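You operate a simulated robot arm through the tools that you are given. There is no shell and no other tool.

You are at the controls of a simulated two-armed robot. One attempt, no reset.

## Task
Put the blue sleeve beside the turntable into pocket 56, lock it under the nozzle and grease it.
Fine: purple lock rocker on Tight before a quarter turn of the green grease knob.

The check looks at the end state, three seconds after you hand in, the way a careful person would. Anything else that was tipped, shoved, dropped, spilled or broken makes it a failure.

## Robot
Two 7-joint arms with three-finger grippers on one trunk that stands fixed in place. Base frame: the origin is at the foot of the trunk, x ahead of it, y to its left, z up; the work surface is at about z = 0.8. Readings come in m, rad, newtons and seconds.
The left shoulder is at [0.03, 0.124, 1.008], the right one opposite. With the tool pointing down near the work surface each hand reaches from about 0.1 to 0.78 m from the base axis, measured 20 degrees to its own side. Payload 2.2 kg a hand.
The tool frame of a hand sits at the grasp point between the pads (the TCP): z along the fingers, y along the line on which they close. The tips reach 0.028 m beyond it. Largest opening 0.102 m; the body of the gripper starts 0.071 m behind the TCP.
Orientation is told as [roll, pitch, yaw] about the base's x, y, z axes, in that order, counted from this pose: with the fingers straight down and closing along the base's y, the tool's x points along the base's -x, its y along +y and its z along -z.

## Interface
- The arms move only by the tool move_arm. It takes "left_increments", "right_increments" or both (then of equal length, played together; a hand with none holds still); each is a list of rows, each an object (a shift or turn left out is 0, a gripper value left out holds the last) with "delta_pos": the shift along the tool's x, y, z in m, a list of three; "delta_rot": the turn, a rotation vector about the tool's x, y, z in rad, a list of three. In form: [{"delta_pos": [tx, ty, tz], "delta_rot": [ax, ay, az]}, ...]. A call has 1 to 20 rows; each row is the pose to reach, as a shift and turn from the pose commanded when the call began, along the tool's axes at that moment. "left_jaw" and "right_jaw" are, for a hand that has rows, the closure, from 0 (fully open) to 1 (shut), set as the call begins (left out, the last holds). Rows are played at 5 a second. More than 0.05 m and 0.15 rad between two rows, or a gripper value outside its range, and nothing of the call is played. A pose out of reach is approached as far as the arm can. The call stops where the force on the tool passes 40 N (or 10 N more than at its start, if that is more) or the arm is blocked; 0.2 s more then pass. Each finger halts on what it meets, pressing with about 23 N; the grip force reading is that of the motor and also rises with nothing between the fingers. The clock runs only during rows and for 0.2 s after the last one: add rows that repeat a pose to give the fingers time. It gives the time, the measured TCP pose, the force on the tool (base axes), the opening and the grip force at its end, in the units of the frame above (readings bear some noise), with the torque about the TCP (base axes, N m) and any sound that the robot's microphone picked up.
- Cameras (640 x 400 px; columns grow to the right, rows downward): "scene" is now at [0.049, -0.0007, 1.7088]; the picture's right is [-0.00, -1.00, 0.00], its down [-0.77, 0.00, -0.64] and it looks along [0.64, -0.00, -0.77] (base axes); focal length 354 px, centre (320, 200). "left" rides on the left gripper at [0.072, 0.038, -0.086] in its tool frame; the picture's right is [-0.47, 0.89, 0.00], its down [-0.60, -0.32, -0.73] and it looks along [-0.65, -0.34, 0.68] (tool axes); focal length 256 px, centre (320, 200). "right" rides on the right gripper at [0.069, 0.044, -0.086] in its tool frame; the picture's right is [-0.53, 0.85, 0.00], its down [-0.58, -0.36, -0.73] and it looks along [-0.62, -0.39, 0.68] (tool axes); focal length 256 px, centre (320, 200).
- snapshot(camera): a new picture of that camera. No time passes.
- slide_trunk(by): slides the trunk up (or, below 0, down) by that many m; the arms and the scene camera ride with it, the base frame stays. It gives what a move gives, with no picture.
- head_to(pan, tilt): turns the head with the scene camera to pan (to the left, within 2.496 rad either way) and tilt (down, from -0.506 to 1.204), counted from straight ahead of the robot. It gives what a move gives.
- locate(camera, pixels): for up to 12 pixels [column, row] of the newest picture of that camera ("zoom" is the newest enlarged one), the place [x, y, z] in the base frame of the surface seen there, good to about 0.002 m, but the place of the scene camera against the robot may be out by one fixed shift of up to 0.018 m in any direction. No time passes.
- inspect(camera, box): a new picture of the part [left, top, right, bottom] of that camera's present view, enlarged. No time passes.
- close_job(): hands the job in; it is judged then, once.

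Leave the grippers open and the arms clear of the work at the hand-in unless told otherwise.

The tools are called as a command line: name --argument value ..., lists and objects as JSON in quotes. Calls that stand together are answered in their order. move_arm: Moves the arms, as the interface text tells. Its arguments: {"type":"object","properties":{"left_increments":{"type":"array"},"left_jaw":{"type":"number"},"right_increments":{"type":"array"},"right_jaw":{"type":"number"}},"required":[]} The other tools are called the same way: slide_trunk (by) slides the trunk up or down; head_to (pan, tilt) turns the head that bears the scene camera; snapshot (camera) takes a picture; locate (camera, pixels) gives the place of the surface under pixels of a picture; inspect (camera, box) takes an enlarged picture of a part of a camera's view; close_job () hands the job in.

At the start:

```text
clock: 0.0
left_tcp_pos: [0.6417, 0.2368, 1.2004]
left_orientation: [0.0, 0.001, 0.0]
left_contact_force: [0.4, 0.4, 0.0]
left_moment: [-0.01, -0.02, 0.02]
left_opening: 0.1017
left_grip_force: 0.2
right_tcp_pos: [0.5211, -0.2891, 1.1565]
right_orientation: [0.002, -0.001, 0.0]
right_contact_force: [-0.3, 1.1, -0.2]
right_moment: [0.02, -0.01, 0.03]
right_opening: 0.102
right_grip_force: 0.0
trunk travel left (down, up): [-0.25, 0.29]
head pan, tilt: [-0.003, 0.88]
```

scene: 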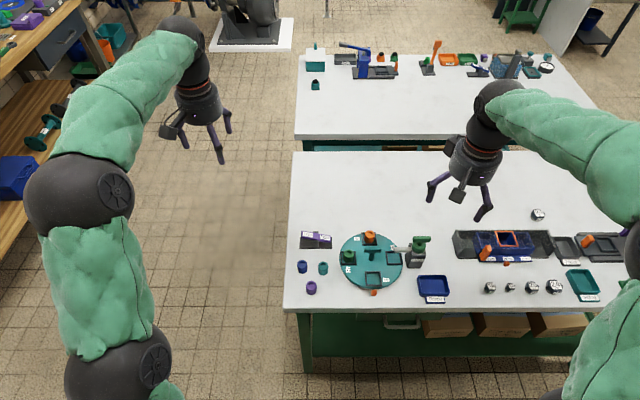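
right: 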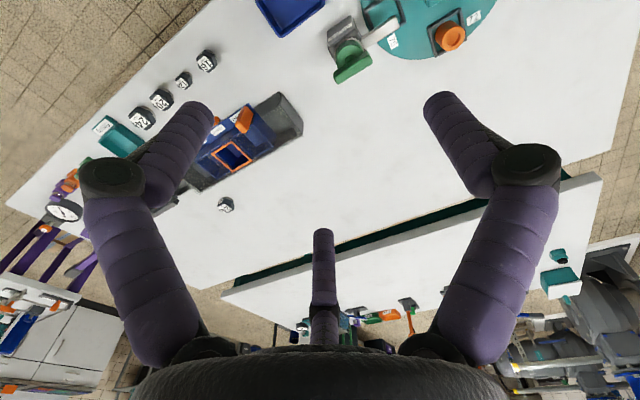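
left: 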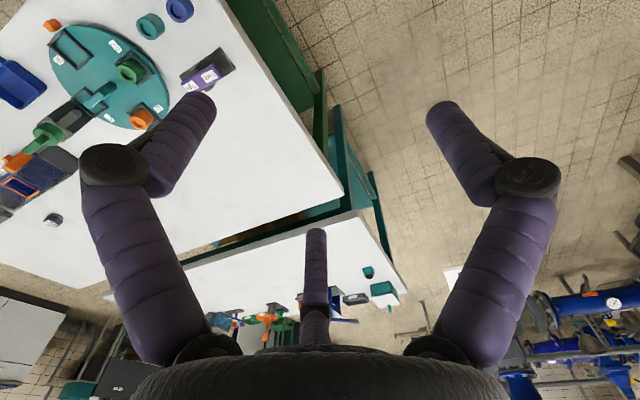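

I see a turntable at about (371, 262) in the scene view, with small sleeves to its left (blue at (302,267), teal at (323,268), purple at (311,288)) and a purple rocker at (316,240). I'll look closer first.

inspect --camera "scene" --box '[285, 220, 445, 320]'

inspect --camera "left" --box '[0, 0, 240, 200]'

```text
4.00 times, centred on (365, 270) of scene
```

zoom: 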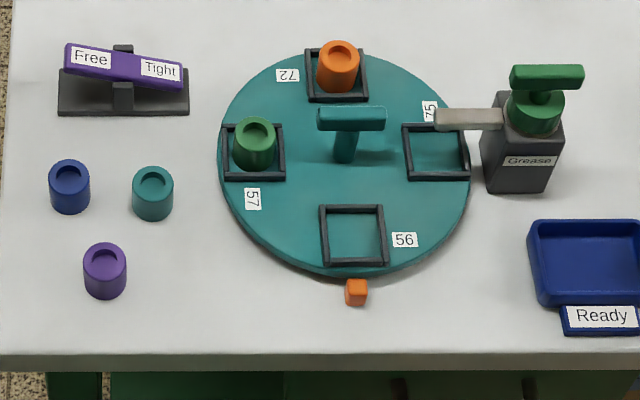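

```text
2.00 times, centred on (120, 100) of left
```

zoom: 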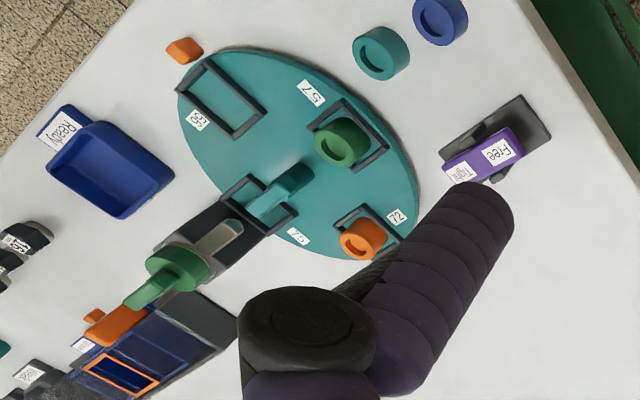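

Pocket 56 is the near empty one at zoom (355,235); the nozzle reaches over the right pocket (75). The rocker looks tilted; I'll get 3D positions from an enlarged scene view.

inspect --camera "scene" --box '[285, 220, 445, 320]'

locate --camera "zoom" --pixels '[[69, 172], [153, 177], [105, 255], [255, 127], [338, 50], [350, 118], [380, 118], [323, 118], [355, 237], [355, 285], [90, 55], [162, 68]]'

inspect --camera "scene" --box '[295, 225, 343, 255]'

inspect --camera "scene" --box '[380, 225, 444, 275]'

```text
4.00 times, centred on (365, 270) of scene
```

zoom: 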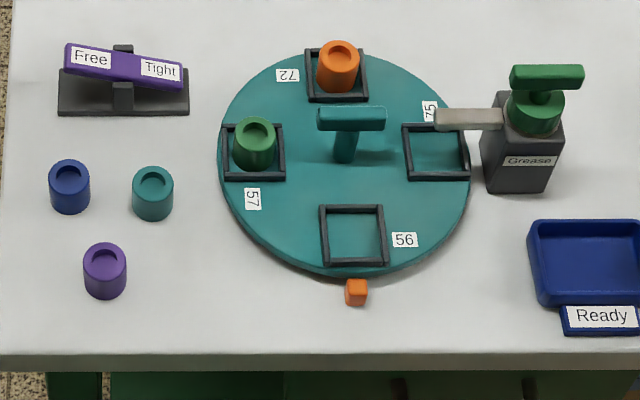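

```text
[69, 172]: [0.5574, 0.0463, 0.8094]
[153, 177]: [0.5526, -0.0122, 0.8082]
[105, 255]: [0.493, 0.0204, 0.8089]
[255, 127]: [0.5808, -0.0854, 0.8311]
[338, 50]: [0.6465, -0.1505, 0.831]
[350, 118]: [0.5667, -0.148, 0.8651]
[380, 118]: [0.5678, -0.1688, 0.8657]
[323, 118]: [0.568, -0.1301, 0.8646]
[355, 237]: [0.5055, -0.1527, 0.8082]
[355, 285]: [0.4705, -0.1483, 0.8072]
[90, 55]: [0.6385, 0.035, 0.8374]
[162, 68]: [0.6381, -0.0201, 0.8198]
```

```text
13.33 times, centred on (319, 240) of scene
```

zoom: 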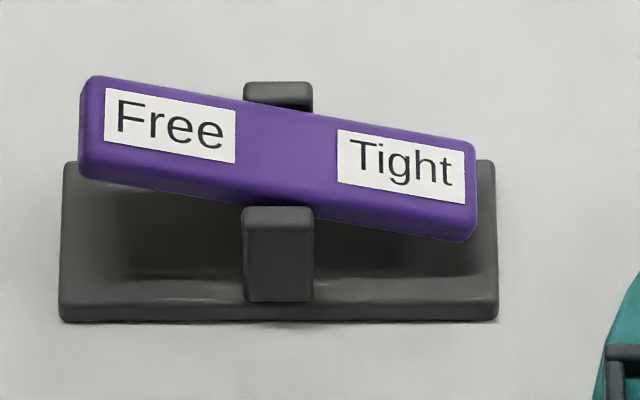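

```text
8.00 times, centred on (412, 250) of scene
```

zoom: 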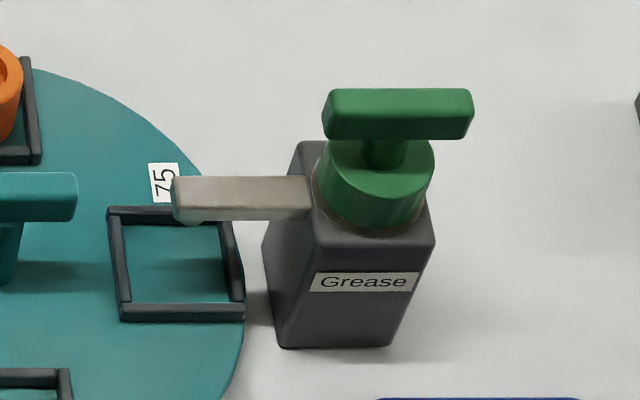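

The rocker currently shows its Tight end down and Free end up. To calibrate the scene camera, I'll locate matching features in the left wrist camera.

inspect --camera "left" --box '[40, 0, 240, 125]'

snapshot --camera "left"

```text
3.20 times, centred on (140, 62) of left
```

zoom: 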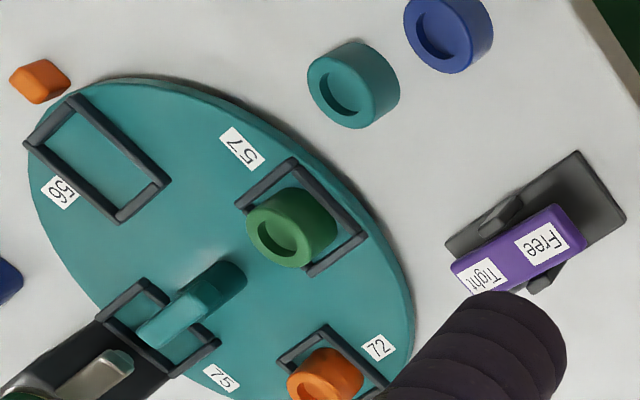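

```text
taken
```

left: 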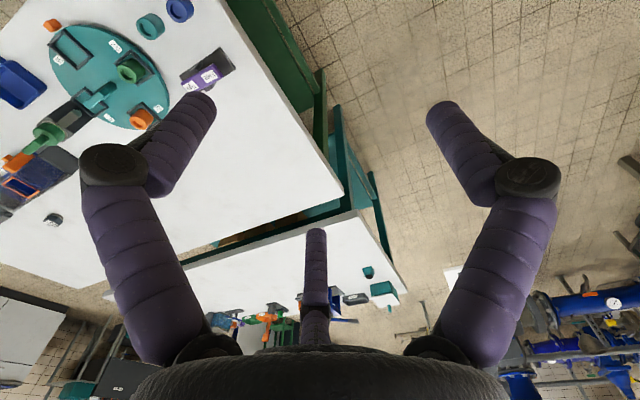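

I'll locate the same features through the left camera zoom.

locate --camera "zoom" --pixels '[[440, 38], [343, 92], [540, 243], [485, 272], [38, 72], [275, 242], [155, 330], [235, 275], [97, 160], [325, 60], [325, 375], [540, 60]]'

```text
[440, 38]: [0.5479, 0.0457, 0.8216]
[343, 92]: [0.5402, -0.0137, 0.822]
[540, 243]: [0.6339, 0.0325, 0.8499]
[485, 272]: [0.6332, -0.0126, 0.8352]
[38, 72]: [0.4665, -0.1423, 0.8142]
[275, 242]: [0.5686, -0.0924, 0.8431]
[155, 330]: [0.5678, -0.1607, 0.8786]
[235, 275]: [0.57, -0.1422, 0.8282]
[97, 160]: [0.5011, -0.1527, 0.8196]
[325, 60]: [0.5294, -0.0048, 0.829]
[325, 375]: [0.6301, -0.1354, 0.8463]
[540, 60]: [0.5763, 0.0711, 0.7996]
```

Left-camera coordinates put the table at z≈0.80, the blue sleeve around (0.548, 0.046) and the turntable handle around (0.568, -0.15). I'll move the right hand out to the side and bring the left hand over the blue sleeve for a closer look.

move_arm --left_increments '[{"delta_pos": [0.016, -0.032, 0.028]}, {"delta_pos": [0.031, -0.064, 0.057]}, {"delta_pos": [0.047, -0.096, 0.085]}, {"delta_pos": [0.063, -0.127, 0.113]}, {"delta_pos": [0.078, -0.159, 0.142]}, {"delta_pos": [0.094, -0.191, 0.17]}]' --right_increments '[{"delta_pos": [0, -0.025, 0]}, {"delta_pos": [0, -0.05, 0]}, {"delta_pos": [0, -0.075, 0]}, {"delta_pos": [0, -0.1, 0]}, {"delta_pos": [0, -0.125, 0]}, {"delta_pos": [0, -0.15, 0]}]' --left_jaw 0.5

snapshot --camera "left"

snapshot --camera "scene"

```text
clock: 1.4
left_tcp_pos: [0.55, 0.0436, 1.0303]
left_orientation: [0.0, 0.001, 0.0]
left_contact_force: [-0.3, -0.3, -0.3]
left_moment: [0.01, -0.05, -0.01]
left_opening: 0.0508
left_grip_force: 0.0
right_tcp_pos: [0.5203, -0.4433, 1.1564]
right_orientation: [0.002, 0.001, 0.0]
right_contact_force: [0.1, -1.3, -0.7]
right_moment: [0.03, 0.03, 0.0]
right_opening: 0.102
right_grip_force: 0.0
trunk travel left (down, up): [-0.25, 0.29]
head pan, tilt: [-0.003, 0.88]
```

```text
taken
```

left: 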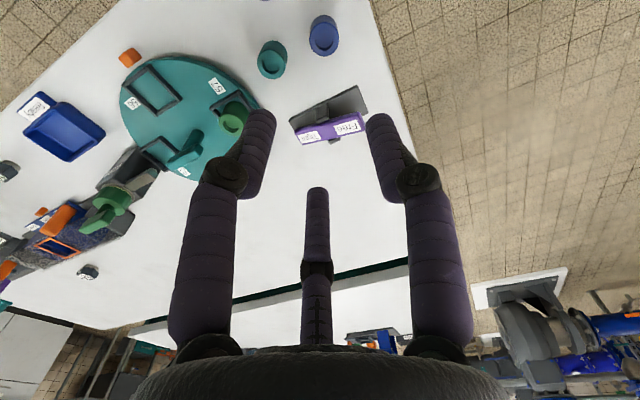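

```text
taken
```

scene: 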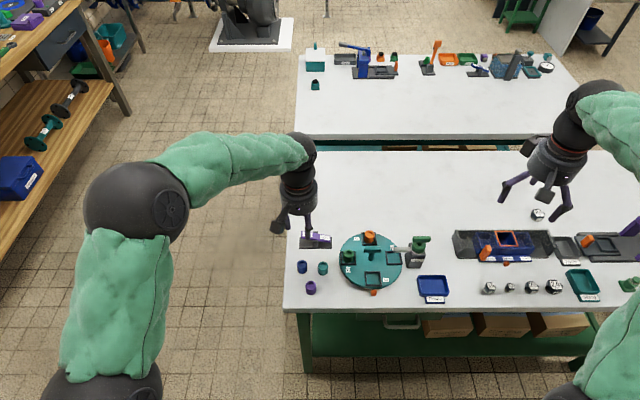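

The gripper picture shows something at its middle; I'll enlarge both views to understand the hand's form and check the work area.

inspect --camera "scene" --box '[255, 120, 351, 250]'

inspect --camera "scene" --box '[485, 70, 645, 240]'

inspect --camera "left" --box '[100, 0, 400, 188]'

```text
3.08 times, centred on (303, 185) of scene
```

zoom: 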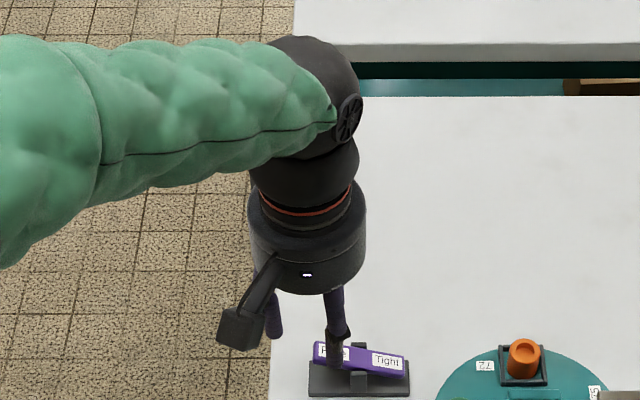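

```text
refused: 645 is not a number from 0 to 640
```

```text
2.13 times, centred on (250, 94) of left
```

zoom: 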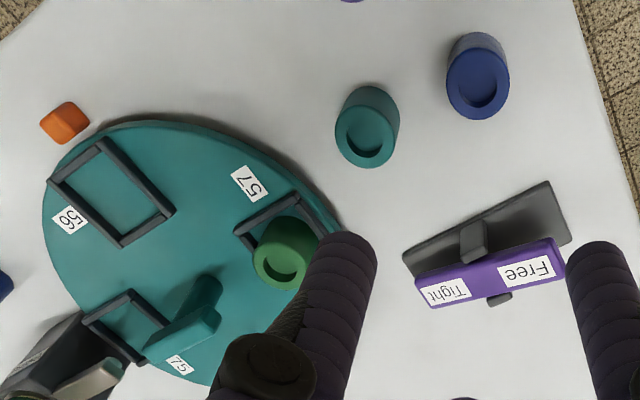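

The hand is drawn with three fingers, unlike the described two. I'll measure where the finger surfaces really are with the left camera, and pin down the sleeve and pocket positions.

snapshot --camera "left"

locate --camera "left" --pixels '[[380, 119], [262, 115], [317, 192], [368, 135], [275, 130], [412, 180], [225, 175], [317, 270], [180, 345], [435, 345], [317, 230], [300, 385]]'

inspect --camera "left" --box '[100, 0, 400, 188]'

locate --camera "zoom" --pixels '[[477, 82], [478, 50], [452, 90], [505, 90], [478, 112], [370, 100], [65, 117], [110, 190], [55, 182], [173, 209], [120, 243], [103, 143]]'

```text
taken
```

left: 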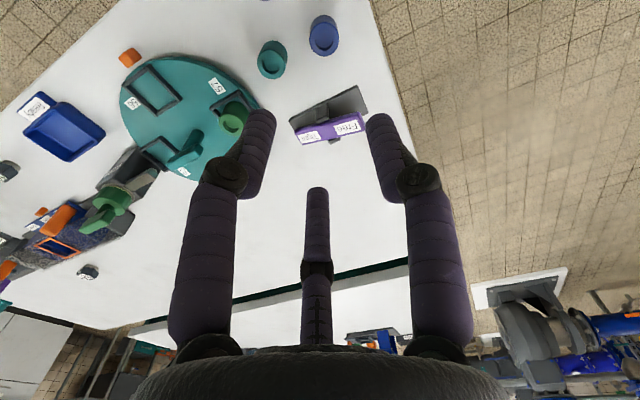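

```text
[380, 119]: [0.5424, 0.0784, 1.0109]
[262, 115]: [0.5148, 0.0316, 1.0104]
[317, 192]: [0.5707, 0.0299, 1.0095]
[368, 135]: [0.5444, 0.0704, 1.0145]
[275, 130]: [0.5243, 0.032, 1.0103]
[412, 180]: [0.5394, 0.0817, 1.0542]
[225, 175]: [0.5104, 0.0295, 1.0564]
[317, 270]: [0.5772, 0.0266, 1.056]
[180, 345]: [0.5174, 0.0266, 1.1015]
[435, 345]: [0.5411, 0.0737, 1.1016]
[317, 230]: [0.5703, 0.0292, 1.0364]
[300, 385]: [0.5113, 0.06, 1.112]
```

```text
2.13 times, centred on (250, 94) of left
```

zoom: 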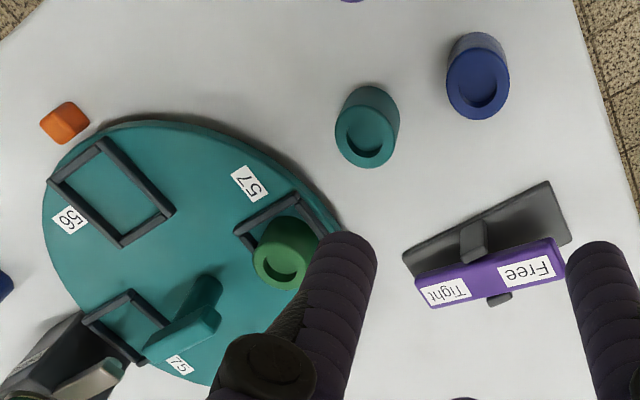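

```text
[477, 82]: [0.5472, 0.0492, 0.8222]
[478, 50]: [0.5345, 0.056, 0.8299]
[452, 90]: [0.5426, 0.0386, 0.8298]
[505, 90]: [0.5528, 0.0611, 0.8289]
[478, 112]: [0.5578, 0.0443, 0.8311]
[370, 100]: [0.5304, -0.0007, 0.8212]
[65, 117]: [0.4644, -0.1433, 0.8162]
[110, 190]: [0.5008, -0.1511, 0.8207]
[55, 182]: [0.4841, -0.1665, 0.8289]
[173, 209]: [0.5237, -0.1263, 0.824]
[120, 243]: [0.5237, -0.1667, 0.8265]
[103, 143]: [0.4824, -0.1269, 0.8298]
```

The hand's visible fingers sit at three azimuths around the TCP, but closing along tool y still works for a round sleeve. Blue sleeve centre ≈ (0.547, 0.050), top 0.830, about 28 mm wide. I'll go down to about z = 0.93 above it and look again.

move_arm --left_increments '[{"delta_pos": [0.0003, 0.002, 0.04]}, {"delta_pos": [0.0007, 0.0042, 0.08]}, {"delta_pos": [0.0007, 0.0042, 0.1]}, {"delta_pos": [0.0007, 0.0042, 0.1]}, {"delta_pos": [0.0007, 0.0042, 0.1]}]' --left_jaw 0.52

snapshot --camera "left"

inspect --camera "left" --box '[160, 0, 480, 200]'

```text
clock: 2.6
left_tcp_pos: [0.5489, 0.0474, 0.9302]
left_orientation: [-0.001, 0.001, 0.0]
left_contact_force: [-0.6, -0.6, -0.5]
left_moment: [0.03, -0.02, 0.02]
left_opening: 0.0489
left_grip_force: 0.1
right_tcp_pos: [0.5205, -0.4402, 1.1564]
right_orientation: [0.0, 0.0, 0.0]
right_contact_force: [-0.3, -0.8, 0.7]
right_moment: [0.01, 0.02, 0.01]
right_opening: 0.1019
right_grip_force: 0.0
trunk travel left (down, up): [-0.25, 0.29]
head pan, tilt: [-0.003, 0.88]
```

```text
taken
```

left: 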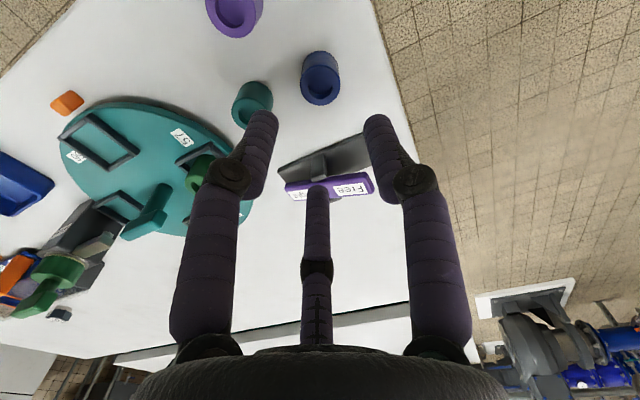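

```text
2.00 times, centred on (320, 100) of left
```

zoom: 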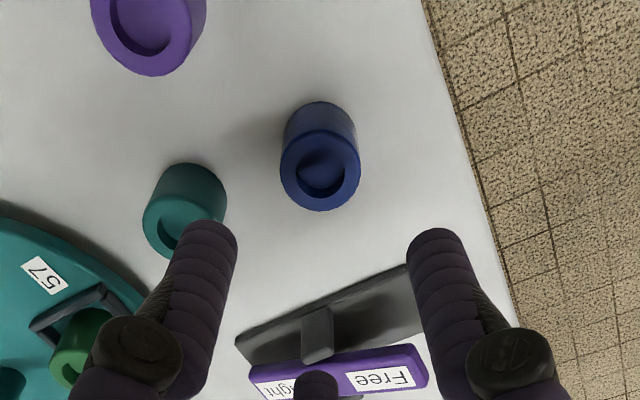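

The sleeve's rim is centred at zoom (320,171), close to the TCP axis projection (320,178). I'll measure rim points for fine centring.

locate --camera "zoom" --pixels '[[283, 171], [358, 171], [320, 134], [320, 207], [294, 145], [346, 145], [294, 198], [346, 198], [320, 110], [145, 225], [222, 225], [185, 250]]'

```text
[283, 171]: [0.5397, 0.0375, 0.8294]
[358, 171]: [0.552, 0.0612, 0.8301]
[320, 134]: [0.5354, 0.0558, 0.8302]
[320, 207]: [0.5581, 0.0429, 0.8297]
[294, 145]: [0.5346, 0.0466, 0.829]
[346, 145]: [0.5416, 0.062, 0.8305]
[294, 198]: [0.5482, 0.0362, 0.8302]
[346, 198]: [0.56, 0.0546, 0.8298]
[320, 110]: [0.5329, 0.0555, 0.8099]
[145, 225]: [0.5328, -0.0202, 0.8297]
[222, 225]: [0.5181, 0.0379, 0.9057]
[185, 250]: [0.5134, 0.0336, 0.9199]
```

Sleeve centre ≈ (0.5462, 0.0496); the TCP is at (0.5489, 0.0474). I'll correct by about 2–3 mm, go down to z ≈ 0.841 with the jaws still apart.

move_arm --left_increments '[{"delta_pos": [0.0025, 0.002, 0.02]}, {"delta_pos": [0.0025, 0.002, 0.04]}, {"delta_pos": [0.0025, 0.002, 0.06]}, {"delta_pos": [0.0025, 0.002, 0.08]}, {"delta_pos": [0.0025, 0.002, 0.089]}, {"delta_pos": [0.0025, 0.002, 0.089]}, {"delta_pos": [0.0025, 0.002, 0.089]}]' --left_jaw 0.52

snapshot --camera "left"

inspect --camera "scene" --box '[260, 200, 388, 300]'

```text
clock: 4.2
left_tcp_pos: [0.5471, 0.0508, 0.8433]
left_orientation: [-0.001, -0.001, -0.001]
left_contact_force: [0.1, -0.2, -0.5]
left_moment: [0.0, -0.03, 0.03]
left_opening: 0.0491
left_grip_force: 0.1
right_tcp_pos: [0.5207, -0.4414, 1.156]
right_orientation: [0.0, -0.001, -0.001]
right_contact_force: [0.5, 0.3, 0.1]
right_moment: [-0.03, -0.01, 0.0]
right_opening: 0.102
right_grip_force: 0.0
trunk travel left (down, up): [-0.25, 0.29]
head pan, tilt: [-0.003, 0.88]
```

```text
taken
```

left: 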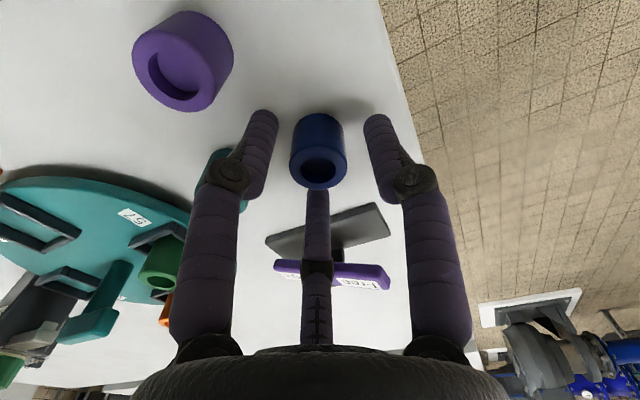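

```text
4.00 times, centred on (324, 250) of scene
```

zoom: 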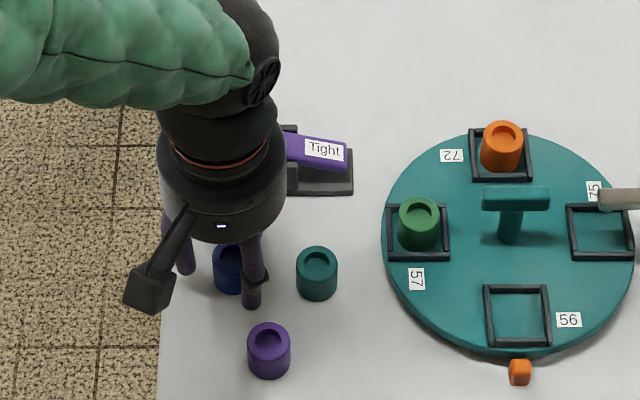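

The sleeve stands between the fingers, with about 10 mm of room. Now I close the jaws and give time for the grip.

move_arm --left_increments '[{"delta_pos": [0, 0, 0]}, {"delta_pos": [0, 0, 0]}, {"delta_pos": [0, 0, 0]}, {"delta_pos": [0, 0, 0]}]' --left_jaw 1

snapshot --camera "left"

```text
clock: 5.2
left_tcp_pos: [0.5463, 0.0512, 0.843]
left_orientation: [0.0, -0.001, 0.0]
left_contact_force: [0.4, 0.1, 1.9]
left_moment: [0.01, -0.04, 0.03]
left_opening: 0.029
left_grip_force: 23.0
right_tcp_pos: [0.5213, -0.4409, 1.1563]
right_orientation: [0.001, -0.001, 0.0]
right_contact_force: [0.4, 0.2, -0.4]
right_moment: [0.01, 0.0, 0.01]
right_opening: 0.102
right_grip_force: 0.1
trunk travel left (down, up): [-0.25, 0.29]
head pan, tilt: [-0.003, 0.88]
```

```text
taken
```

left: 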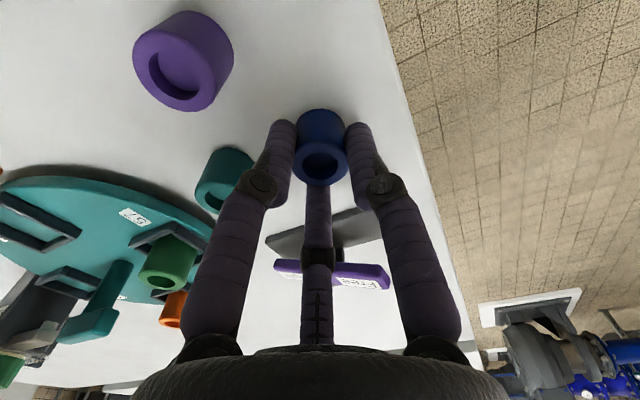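

The sleeve is held: opening 0.029, grip 23 N. I lift it to about z = 0.95 and carry it over to pocket 56.

move_arm --left_increments '[{"delta_pos": [0, 0, -0.02]}, {"delta_pos": [0, 0, -0.05]}, {"delta_pos": [0, 0, -0.08]}, {"delta_pos": [0, 0, -0.107]}, {"delta_pos": [0.007, -0.033, -0.107]}, {"delta_pos": [0.014, -0.066, -0.107]}, {"delta_pos": [0.021, -0.099, -0.107]}, {"delta_pos": [0.029, -0.132, -0.107]}, {"delta_pos": [0.036, -0.165, -0.107]}, {"delta_pos": [0.043, -0.1976, -0.107]}, {"delta_pos": [0.043, -0.1976, -0.107]}, {"delta_pos": [0.043, -0.1976, -0.107]}]'

snapshot --camera "left"

snapshot --camera "scene"

```text
clock: 7.8
left_tcp_pos: [0.5009, -0.1468, 0.95]
left_orientation: [0.0, -0.001, -0.001]
left_contact_force: [-0.4, -0.5, -1.6]
left_moment: [0.02, 0.01, -0.01]
left_opening: 0.0287
left_grip_force: 23.5
right_tcp_pos: [0.5199, -0.4408, 1.156]
right_orientation: [0.001, 0.001, 0.002]
right_contact_force: [0.4, -0.5, 0.7]
right_moment: [0.01, 0.01, 0.01]
right_opening: 0.1019
right_grip_force: 0.1
trunk travel left (down, up): [-0.25, 0.29]
head pan, tilt: [-0.003, 0.88]
```

```text
taken
```

left: 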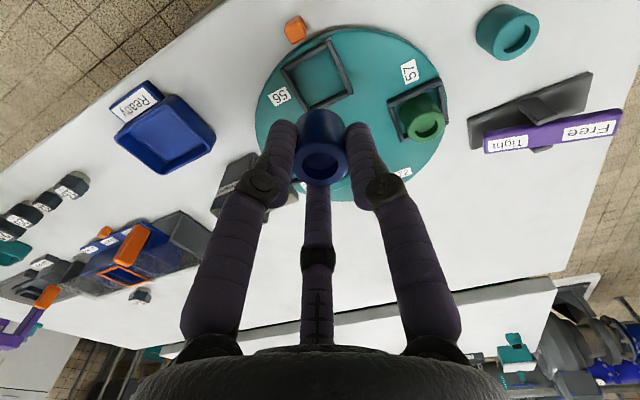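

```text
taken
```

scene: 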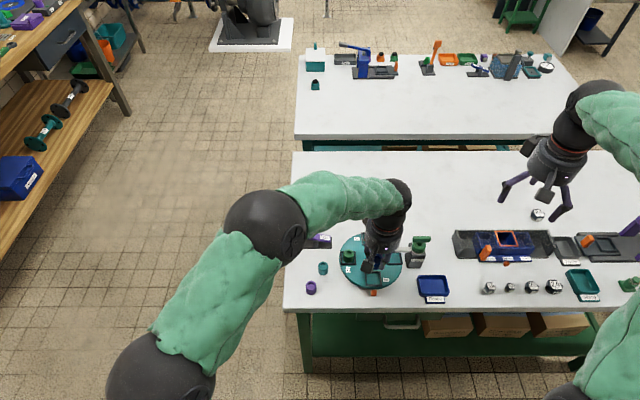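

The sleeve is over the turntable; pocket 56 is visible at left-view (318,75). I'll zoom in and measure the pocket's frame.

inspect --camera "left" --box '[240, 10, 464, 150]'

inspect --camera "left" --box '[270, 30, 366, 120]'

```text
2.86 times, centred on (352, 80) of left
```

zoom: 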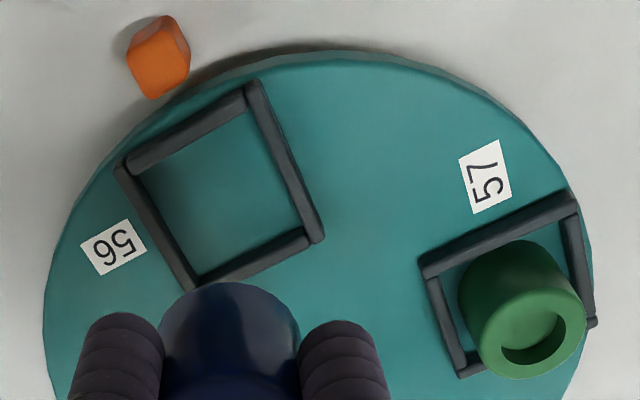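

```text
4.44 times, centred on (318, 75) of left
```

zoom: 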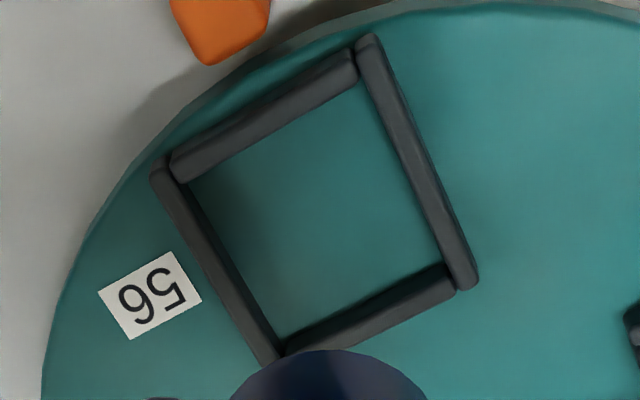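

I'll locate the middles of the four frame bars and corners.

locate --camera "zoom" --pixels '[[265, 110], [415, 160], [213, 262], [368, 312], [165, 175], [368, 48], [465, 278], [275, 352], [320, 205], [178, 160], [355, 60], [445, 285]]'

inspect --camera "left" --box '[270, 90, 366, 190]'

```text
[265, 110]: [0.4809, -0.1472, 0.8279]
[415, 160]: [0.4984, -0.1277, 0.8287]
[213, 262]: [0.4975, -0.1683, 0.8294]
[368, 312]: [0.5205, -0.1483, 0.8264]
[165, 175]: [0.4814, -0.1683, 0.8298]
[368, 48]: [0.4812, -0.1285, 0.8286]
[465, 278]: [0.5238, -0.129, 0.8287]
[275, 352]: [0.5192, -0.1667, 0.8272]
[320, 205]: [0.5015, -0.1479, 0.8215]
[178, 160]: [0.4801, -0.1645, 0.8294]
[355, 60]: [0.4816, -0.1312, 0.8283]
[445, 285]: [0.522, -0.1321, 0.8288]
```

```text
4.00 times, centred on (318, 140) of left
```

zoom: 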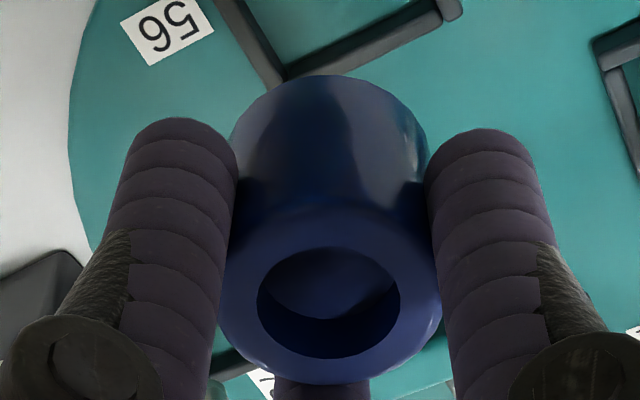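

Pocket centre ≈ (0.5015, -0.148). I'll measure where the held sleeve's top rim is now.

locate --camera "zoom" --pixels '[[238, 300], [425, 300], [330, 230], [330, 372], [270, 245], [390, 245], [265, 350], [395, 350]]'

```text
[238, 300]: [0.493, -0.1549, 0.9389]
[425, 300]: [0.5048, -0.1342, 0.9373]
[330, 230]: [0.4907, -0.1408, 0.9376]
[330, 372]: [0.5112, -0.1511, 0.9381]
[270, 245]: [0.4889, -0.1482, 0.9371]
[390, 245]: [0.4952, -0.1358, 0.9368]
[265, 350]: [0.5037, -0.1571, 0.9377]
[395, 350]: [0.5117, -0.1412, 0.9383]
```

Sleeve centre is at (0.4999, -0.1454); I shift (+0.0016, -0.0026) and lower until its foot is just above the frame (TCP z ≈ 0.882) for a check.

move_arm --left_increments '[{"delta_pos": [-0.0016, -0.0026, 0.02]}, {"delta_pos": [-0.0016, -0.0026, 0.04]}, {"delta_pos": [-0.0016, -0.0026, 0.06]}, {"delta_pos": [-0.0016, -0.0026, 0.068]}, {"delta_pos": [-0.0016, -0.0026, 0.068]}, {"delta_pos": [-0.0016, -0.0026, 0.068]}]'

inspect --camera "left" --box '[250, 70, 394, 200]'

inspect --camera "scene" --box '[330, 220, 458, 300]'

```text
clock: 9.2
left_tcp_pos: [0.5024, -0.1483, 0.8804]
left_orientation: [0.0, 0.0, 0.001]
left_contact_force: [0.6, 0.2, -1.3]
left_moment: [0.01, 0.0, 0.01]
left_opening: 0.0286
left_grip_force: 23.3
right_tcp_pos: [0.52, -0.4411, 1.1571]
right_orientation: [0.002, -0.001, 0.0]
right_contact_force: [-0.2, -0.5, -1.1]
right_moment: [-0.02, 0.0, -0.04]
right_opening: 0.102
right_grip_force: 0.0
trunk travel left (down, up): [-0.25, 0.29]
head pan, tilt: [-0.003, 0.88]
```

```text
3.08 times, centred on (322, 135) of left
```

zoom: 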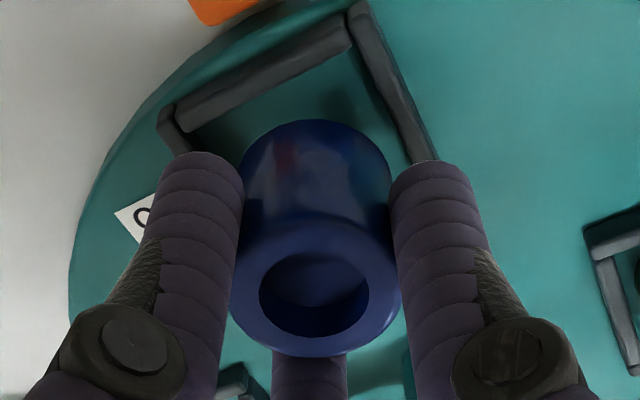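

```text
5.00 times, centred on (394, 260) of scene
```

zoom: 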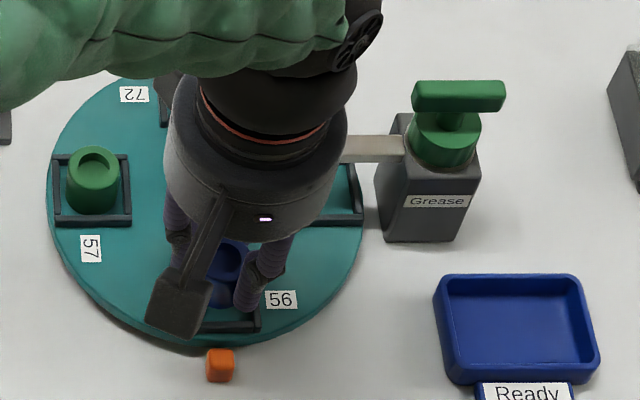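

I'll recheck the sleeve versus pocket with a fresh left zoom.

inspect --camera "left" --box '[250, 70, 394, 200]'

locate --camera "zoom" --pixels '[[245, 285], [390, 285], [318, 232], [318, 345], [265, 245], [370, 245], [265, 330], [370, 330], [265, 70], [390, 85], [170, 115], [330, 30]]'

```text
3.08 times, centred on (322, 135) of left
```

zoom: 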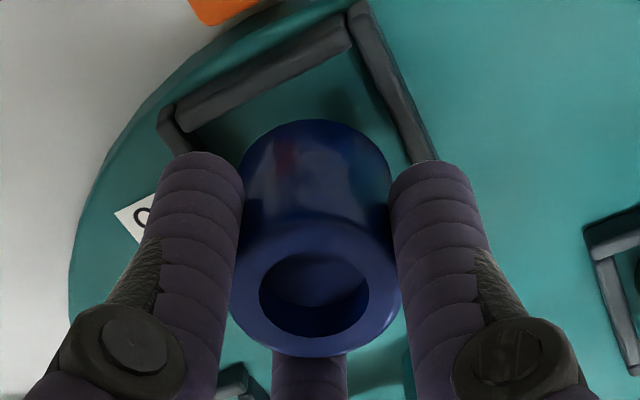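

```text
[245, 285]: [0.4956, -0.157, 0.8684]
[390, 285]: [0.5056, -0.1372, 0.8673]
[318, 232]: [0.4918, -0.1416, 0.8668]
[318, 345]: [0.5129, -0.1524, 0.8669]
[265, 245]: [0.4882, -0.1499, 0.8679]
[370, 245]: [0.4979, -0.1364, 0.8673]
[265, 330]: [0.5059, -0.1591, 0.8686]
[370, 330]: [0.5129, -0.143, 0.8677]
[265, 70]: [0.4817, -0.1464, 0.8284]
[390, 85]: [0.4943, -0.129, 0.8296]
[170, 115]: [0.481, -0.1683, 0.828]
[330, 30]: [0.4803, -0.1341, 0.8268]
```

The sleeve is centred within a millimetre, (0.5014,-0.1471) against (0.5015,-0.148). Its foot is about 16–17 mm above the pocket floor. I lower it slowly.

move_arm --left_increments '[{"delta_pos": [0, -0.0008, 0.004]}, {"delta_pos": [0, -0.0008, 0.008]}, {"delta_pos": [0, -0.0008, 0.011]}, {"delta_pos": [0, -0.0008, 0.013]}, {"delta_pos": [0, -0.0008, 0.0145]}, {"delta_pos": [0, -0.0008, 0.0155]}, {"delta_pos": [0, -0.0008, 0.0155]}]'

inspect --camera "left" --box '[250, 70, 394, 200]'

locate --camera "zoom" --pixels '[[245, 285], [390, 285], [318, 232], [318, 345]]'

```text
clock: 10.8
left_tcp_pos: [0.5029, -0.1494, 0.8655]
left_orientation: [-0.001, -0.002, -0.001]
left_contact_force: [0.3, -0.3, -0.2]
left_moment: [-0.01, 0.0, 0.0]
left_opening: 0.029
left_grip_force: 22.2
right_tcp_pos: [0.5211, -0.4414, 1.156]
right_orientation: [0.0, -0.002, 0.0]
right_contact_force: [0.3, 0.5, 0.0]
right_moment: [0.01, -0.01, 0.02]
right_opening: 0.1019
right_grip_force: 0.0
trunk travel left (down, up): [-0.25, 0.29]
head pan, tilt: [-0.003, 0.88]
```

```text
3.08 times, centred on (322, 135) of left
```

zoom: 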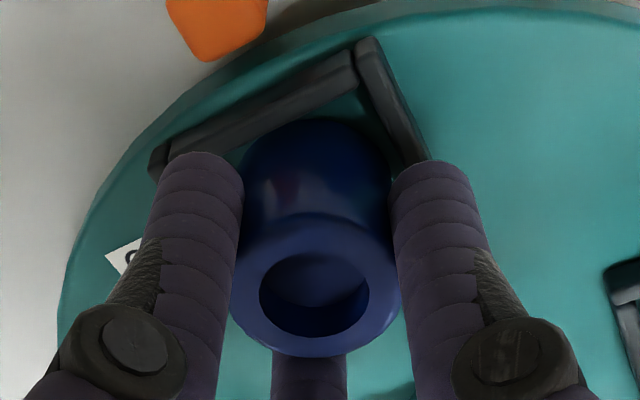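

```text
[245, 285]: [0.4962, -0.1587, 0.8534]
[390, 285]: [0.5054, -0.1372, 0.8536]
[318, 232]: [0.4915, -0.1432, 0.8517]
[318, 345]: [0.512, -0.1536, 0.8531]
```

Top of the sleeve at 0.853, so the foot is 1–2 mm above the floor. I go down in small steps until contact.

move_arm --left_increments '[{"delta_pos": [0, 0, 0.001]}, {"delta_pos": [0, 0, 0.0018]}, {"delta_pos": [0, 0, 0.0018]}]'

```text
clock: 11.6
left_tcp_pos: [0.5032, -0.1494, 0.864]
left_orientation: [0.0, 0.0, -0.001]
left_contact_force: [0.6, 0.1, -0.2]
left_moment: [-0.01, 0.0, -0.01]
left_opening: 0.0288
left_grip_force: 22.8
right_tcp_pos: [0.5215, -0.441, 1.156]
right_orientation: [-0.001, 0.001, 0.001]
right_contact_force: [0.6, 0.4, -1.0]
right_moment: [-0.03, 0.0, -0.02]
right_opening: 0.102
right_grip_force: 0.0
trunk travel left (down, up): [-0.25, 0.29]
head pan, tilt: [-0.003, 0.88]
```

move_arm --left_increments '[{"delta_pos": [0, 0, 0.0006]}, {"delta_pos": [0, 0, 0.0012]}, {"delta_pos": [0, 0, 0.0012]}]'

inspect --camera "left" --box '[250, 70, 394, 200]'

locate --camera "zoom" --pixels '[[245, 285], [390, 285], [318, 232], [318, 345]]'

```text
clock: 12.4
left_tcp_pos: [0.5032, -0.1486, 0.8633]
left_orientation: [-0.002, -0.002, 0.001]
left_contact_force: [-3.7, 0.9, 9.5]
left_moment: [0.07, 0.09, 0.01]
left_opening: 0.0288
left_grip_force: 23.1
right_tcp_pos: [0.5201, -0.4407, 1.1568]
right_orientation: [0.0, 0.001, 0.002]
right_contact_force: [-0.2, -1.1, 1.1]
right_moment: [0.03, 0.01, -0.01]
right_opening: 0.1023
right_grip_force: 0.0
trunk travel left (down, up): [-0.25, 0.29]
head pan, tilt: [-0.003, 0.88]
```

```text
3.08 times, centred on (322, 135) of left
```

zoom: 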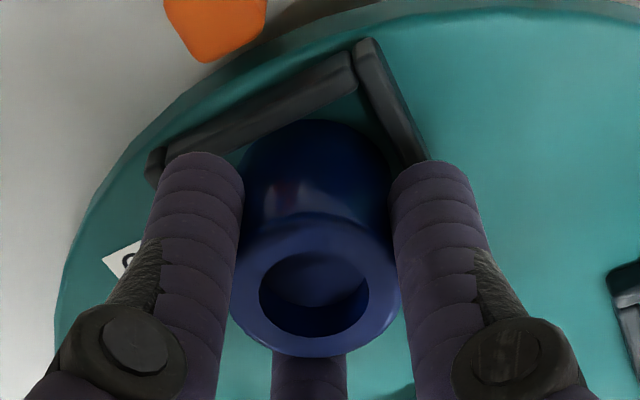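

```text
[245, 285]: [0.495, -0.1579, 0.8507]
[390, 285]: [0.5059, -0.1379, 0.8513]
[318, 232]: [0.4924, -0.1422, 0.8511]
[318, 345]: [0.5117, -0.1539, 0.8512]
```

Contact: 9.5 N upward, sleeve top at 0.851, so it sits on the pocket floor. I release by opening to about 0.05.

move_arm --left_increments '[{"delta_pos": [0, 0, -0.0005]}, {"delta_pos": [0, 0, -0.001]}, {"delta_pos": [0, 0, -0.001]}, {"delta_pos": [0, 0, -0.001]}]' --left_jaw 0.5

inspect --camera "left" --box '[250, 70, 394, 200]'

locate --camera "zoom" --pixels '[[245, 285], [390, 285], [318, 232], [318, 345]]'

```text
clock: 13.4
left_tcp_pos: [0.5028, -0.1498, 0.8635]
left_orientation: [0.0, -0.001, 0.0]
left_contact_force: [-0.3, 0.0, 0.2]
left_moment: [0.0, -0.03, -0.01]
left_opening: 0.051
left_grip_force: 0.1
right_tcp_pos: [0.5212, -0.4414, 1.1564]
right_orientation: [-0.001, 0.001, 0.0]
right_contact_force: [-0.3, 0.5, -0.1]
right_moment: [-0.02, 0.02, 0.01]
right_opening: 0.1021
right_grip_force: 0.1
trunk travel left (down, up): [-0.25, 0.29]
head pan, tilt: [-0.003, 0.88]
```

```text
3.08 times, centred on (322, 135) of left
```

zoom: 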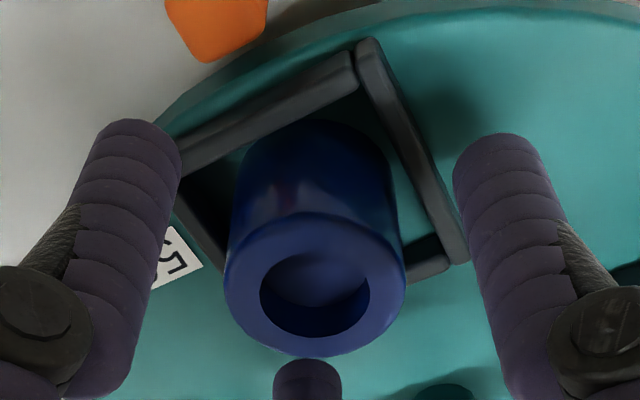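

```text
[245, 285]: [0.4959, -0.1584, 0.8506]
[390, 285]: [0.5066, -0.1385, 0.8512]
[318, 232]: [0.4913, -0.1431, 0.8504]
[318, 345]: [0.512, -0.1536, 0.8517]
```

The sleeve stands upright in the pocket. I raise the left hand straight up.

move_arm --left_increments '[{"delta_pos": [0, 0, -0.015]}, {"delta_pos": [0, 0, -0.04]}, {"delta_pos": [0, 0, -0.08]}, {"delta_pos": [0, 0, -0.12]}, {"delta_pos": [0, 0, -0.15]}, {"delta_pos": [0, 0, -0.15]}]'

snapshot --camera "left"

inspect --camera "left" --box '[200, 20, 520, 220]'

```text
clock: 14.8
left_tcp_pos: [0.5038, -0.1492, 1.0162]
left_orientation: [0.001, 0.0, -0.001]
left_contact_force: [0.2, -0.1, 0.4]
left_moment: [-0.01, -0.01, -0.01]
left_opening: 0.051
left_grip_force: 0.1
right_tcp_pos: [0.5204, -0.4426, 1.1563]
right_orientation: [0.0, 0.0, 0.0]
right_contact_force: [-0.8, 0.6, 0.6]
right_moment: [0.0, 0.04, -0.01]
right_opening: 0.1022
right_grip_force: 0.0
trunk travel left (down, up): [-0.25, 0.29]
head pan, tilt: [-0.003, 0.88]
```

```text
taken
```

left: 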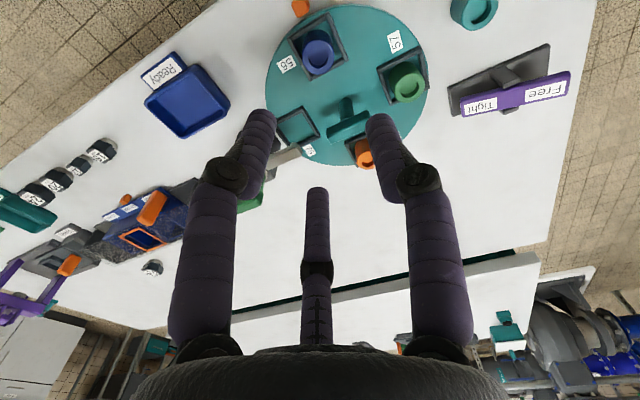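

```text
2.00 times, centred on (360, 120) of left
```

zoom: 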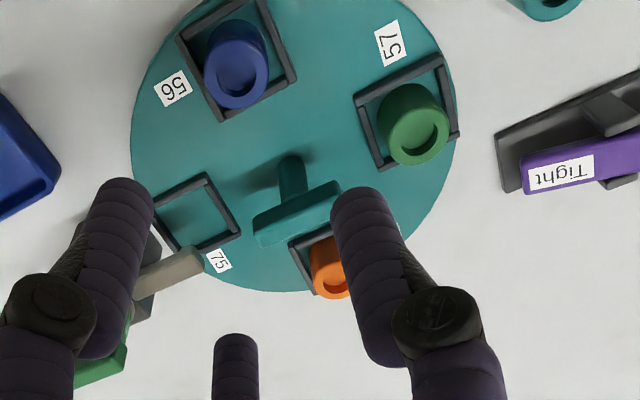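

The blue sleeve is in 56. Now the rocker: I'll measure its ends in the left camera.

inspect --camera "left" --box '[440, 30, 584, 130]'

locate --camera "zoom" --pixels '[[465, 240], [380, 285], [185, 335], [280, 300], [570, 185], [95, 325], [575, 230], [100, 365], [60, 280], [485, 65], [265, 160], [325, 350]]'

```text
4.00 times, centred on (512, 80) of left
```

zoom: 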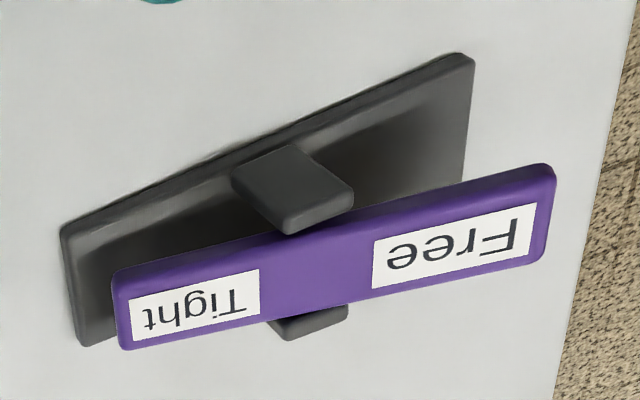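

```text
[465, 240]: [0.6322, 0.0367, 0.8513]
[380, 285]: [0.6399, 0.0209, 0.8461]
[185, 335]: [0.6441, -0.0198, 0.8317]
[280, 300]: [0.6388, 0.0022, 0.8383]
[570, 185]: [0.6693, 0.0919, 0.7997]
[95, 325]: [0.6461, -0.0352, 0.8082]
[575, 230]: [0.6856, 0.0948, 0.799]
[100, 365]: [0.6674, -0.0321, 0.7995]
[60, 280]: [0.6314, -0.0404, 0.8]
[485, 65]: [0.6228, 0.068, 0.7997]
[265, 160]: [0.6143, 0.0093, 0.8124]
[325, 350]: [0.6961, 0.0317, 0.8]
```

I'll measure the rocker's outline more exactly.

locate --camera "zoom" --pixels '[[547, 175], [535, 260], [125, 280], [130, 342], [465, 196], [478, 268], [193, 268], [200, 330], [455, 245], [195, 305], [330, 245], [345, 290]]'

```text
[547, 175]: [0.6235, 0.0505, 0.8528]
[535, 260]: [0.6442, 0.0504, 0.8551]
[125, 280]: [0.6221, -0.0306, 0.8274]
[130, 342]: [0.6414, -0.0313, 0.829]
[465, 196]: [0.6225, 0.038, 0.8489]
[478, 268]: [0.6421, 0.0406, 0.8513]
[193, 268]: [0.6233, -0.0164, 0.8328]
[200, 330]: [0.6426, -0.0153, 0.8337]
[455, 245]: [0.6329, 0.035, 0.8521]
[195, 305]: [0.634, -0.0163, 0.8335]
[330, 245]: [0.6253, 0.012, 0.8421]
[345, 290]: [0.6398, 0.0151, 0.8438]
```

Rocker spans y -0.031…0.0505 at x ≈ 0.6335, pivot about y = 0.010; Free end up (0.855), Tight end down (0.828). I'll bring the left hand, jaws shut, above the Free end.

move_arm --left_increments '[{"delta_pos": [-0.0216, 0.0317, 0]}, {"delta_pos": [-0.0432, 0.0633, 0]}, {"delta_pos": [-0.0648, 0.095, 0]}, {"delta_pos": [-0.0865, 0.1267, 0.0]}, {"delta_pos": [-0.108, 0.1583, 0.0]}, {"delta_pos": [-0.1297, 0.19, 0.02]}, {"delta_pos": [-0.1297, 0.19, 0.06]}, {"delta_pos": [-0.1297, 0.19, 0.096]}, {"delta_pos": [-0.1297, 0.19, 0.096]}, {"delta_pos": [-0.1297, 0.19, 0.096]}]' --left_jaw 1

snapshot --camera "left"

snapshot --camera "scene"

```text
clock: 17.0
left_tcp_pos: [0.633, 0.0421, 0.9187]
left_orientation: [0.0, 0.0, -0.001]
left_contact_force: [-0.2, -0.1, 0.0]
left_moment: [0.03, -0.01, 0.0]
left_opening: 0.0023
left_grip_force: 23.0
right_tcp_pos: [0.5211, -0.4406, 1.1571]
right_orientation: [0.0, 0.0, -0.001]
right_contact_force: [0.1, 0.8, -0.5]
right_moment: [0.01, 0.03, -0.01]
right_opening: 0.1018
right_grip_force: 0.0
trunk travel left (down, up): [-0.25, 0.29]
head pan, tilt: [-0.003, 0.88]
```

```text
taken
```

left: 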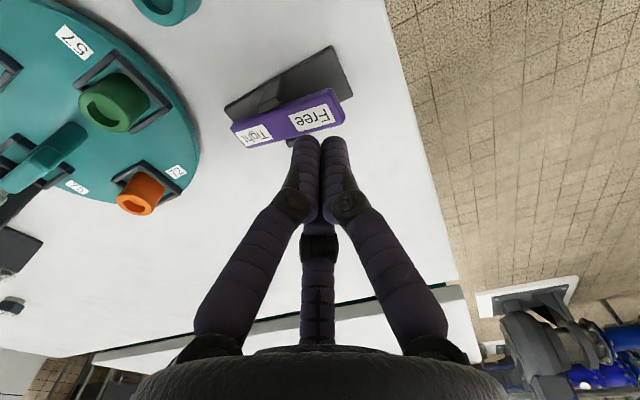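

```text
taken
```

scene: 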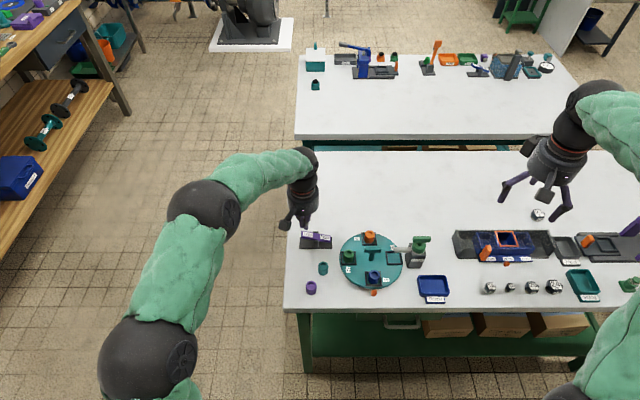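

The fingertips hover above the Free label (314,117). I press down in small steps, watching the force.

move_arm --left_increments '[{"delta_pos": [0, 0, 0.02]}, {"delta_pos": [0, 0, 0.034]}, {"delta_pos": [0, 0, 0.038]}, {"delta_pos": [0, 0, 0.042]}, {"delta_pos": [0, 0, 0.046]}, {"delta_pos": [0, 0, 0.05]}, {"delta_pos": [0, 0, 0.053]}, {"delta_pos": [0, 0, 0.056]}, {"delta_pos": [0, 0, 0.058]}]'

inspect --camera "scene" --box '[270, 200, 350, 270]'

snapshot --camera "left"

```text
clock: 19.0
left_tcp_pos: [0.632, 0.0398, 0.8601]
left_orientation: [0.0, -0.003, 0.001]
left_contact_force: [-2.9, 1.8, 8.9]
left_moment: [-0.04, 0.08, -0.03]
left_opening: 0.0023
left_grip_force: 23.0
right_tcp_pos: [0.5202, -0.4411, 1.1575]
right_orientation: [0.0, 0.0, -0.001]
right_contact_force: [0.3, 0.1, -0.1]
right_moment: [0.01, 0.0, 0.0]
right_opening: 0.1019
right_grip_force: 0.0
trunk travel left (down, up): [-0.25, 0.29]
head pan, tilt: [-0.003, 0.88]
```

```text
5.71 times, centred on (310, 235) of scene
```

zoom: 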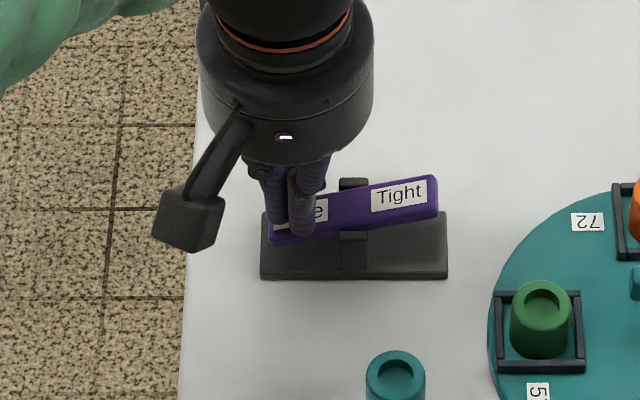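

```text
taken
```

left: 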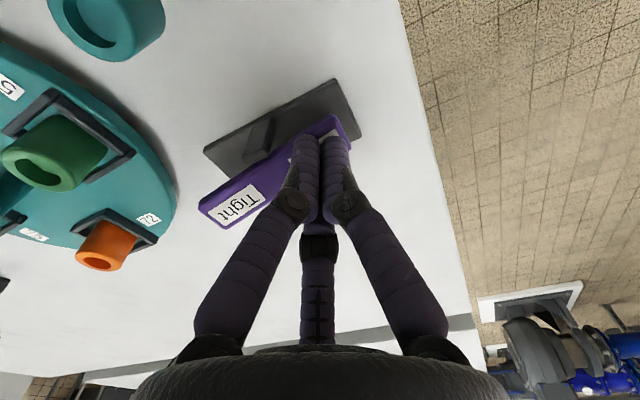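

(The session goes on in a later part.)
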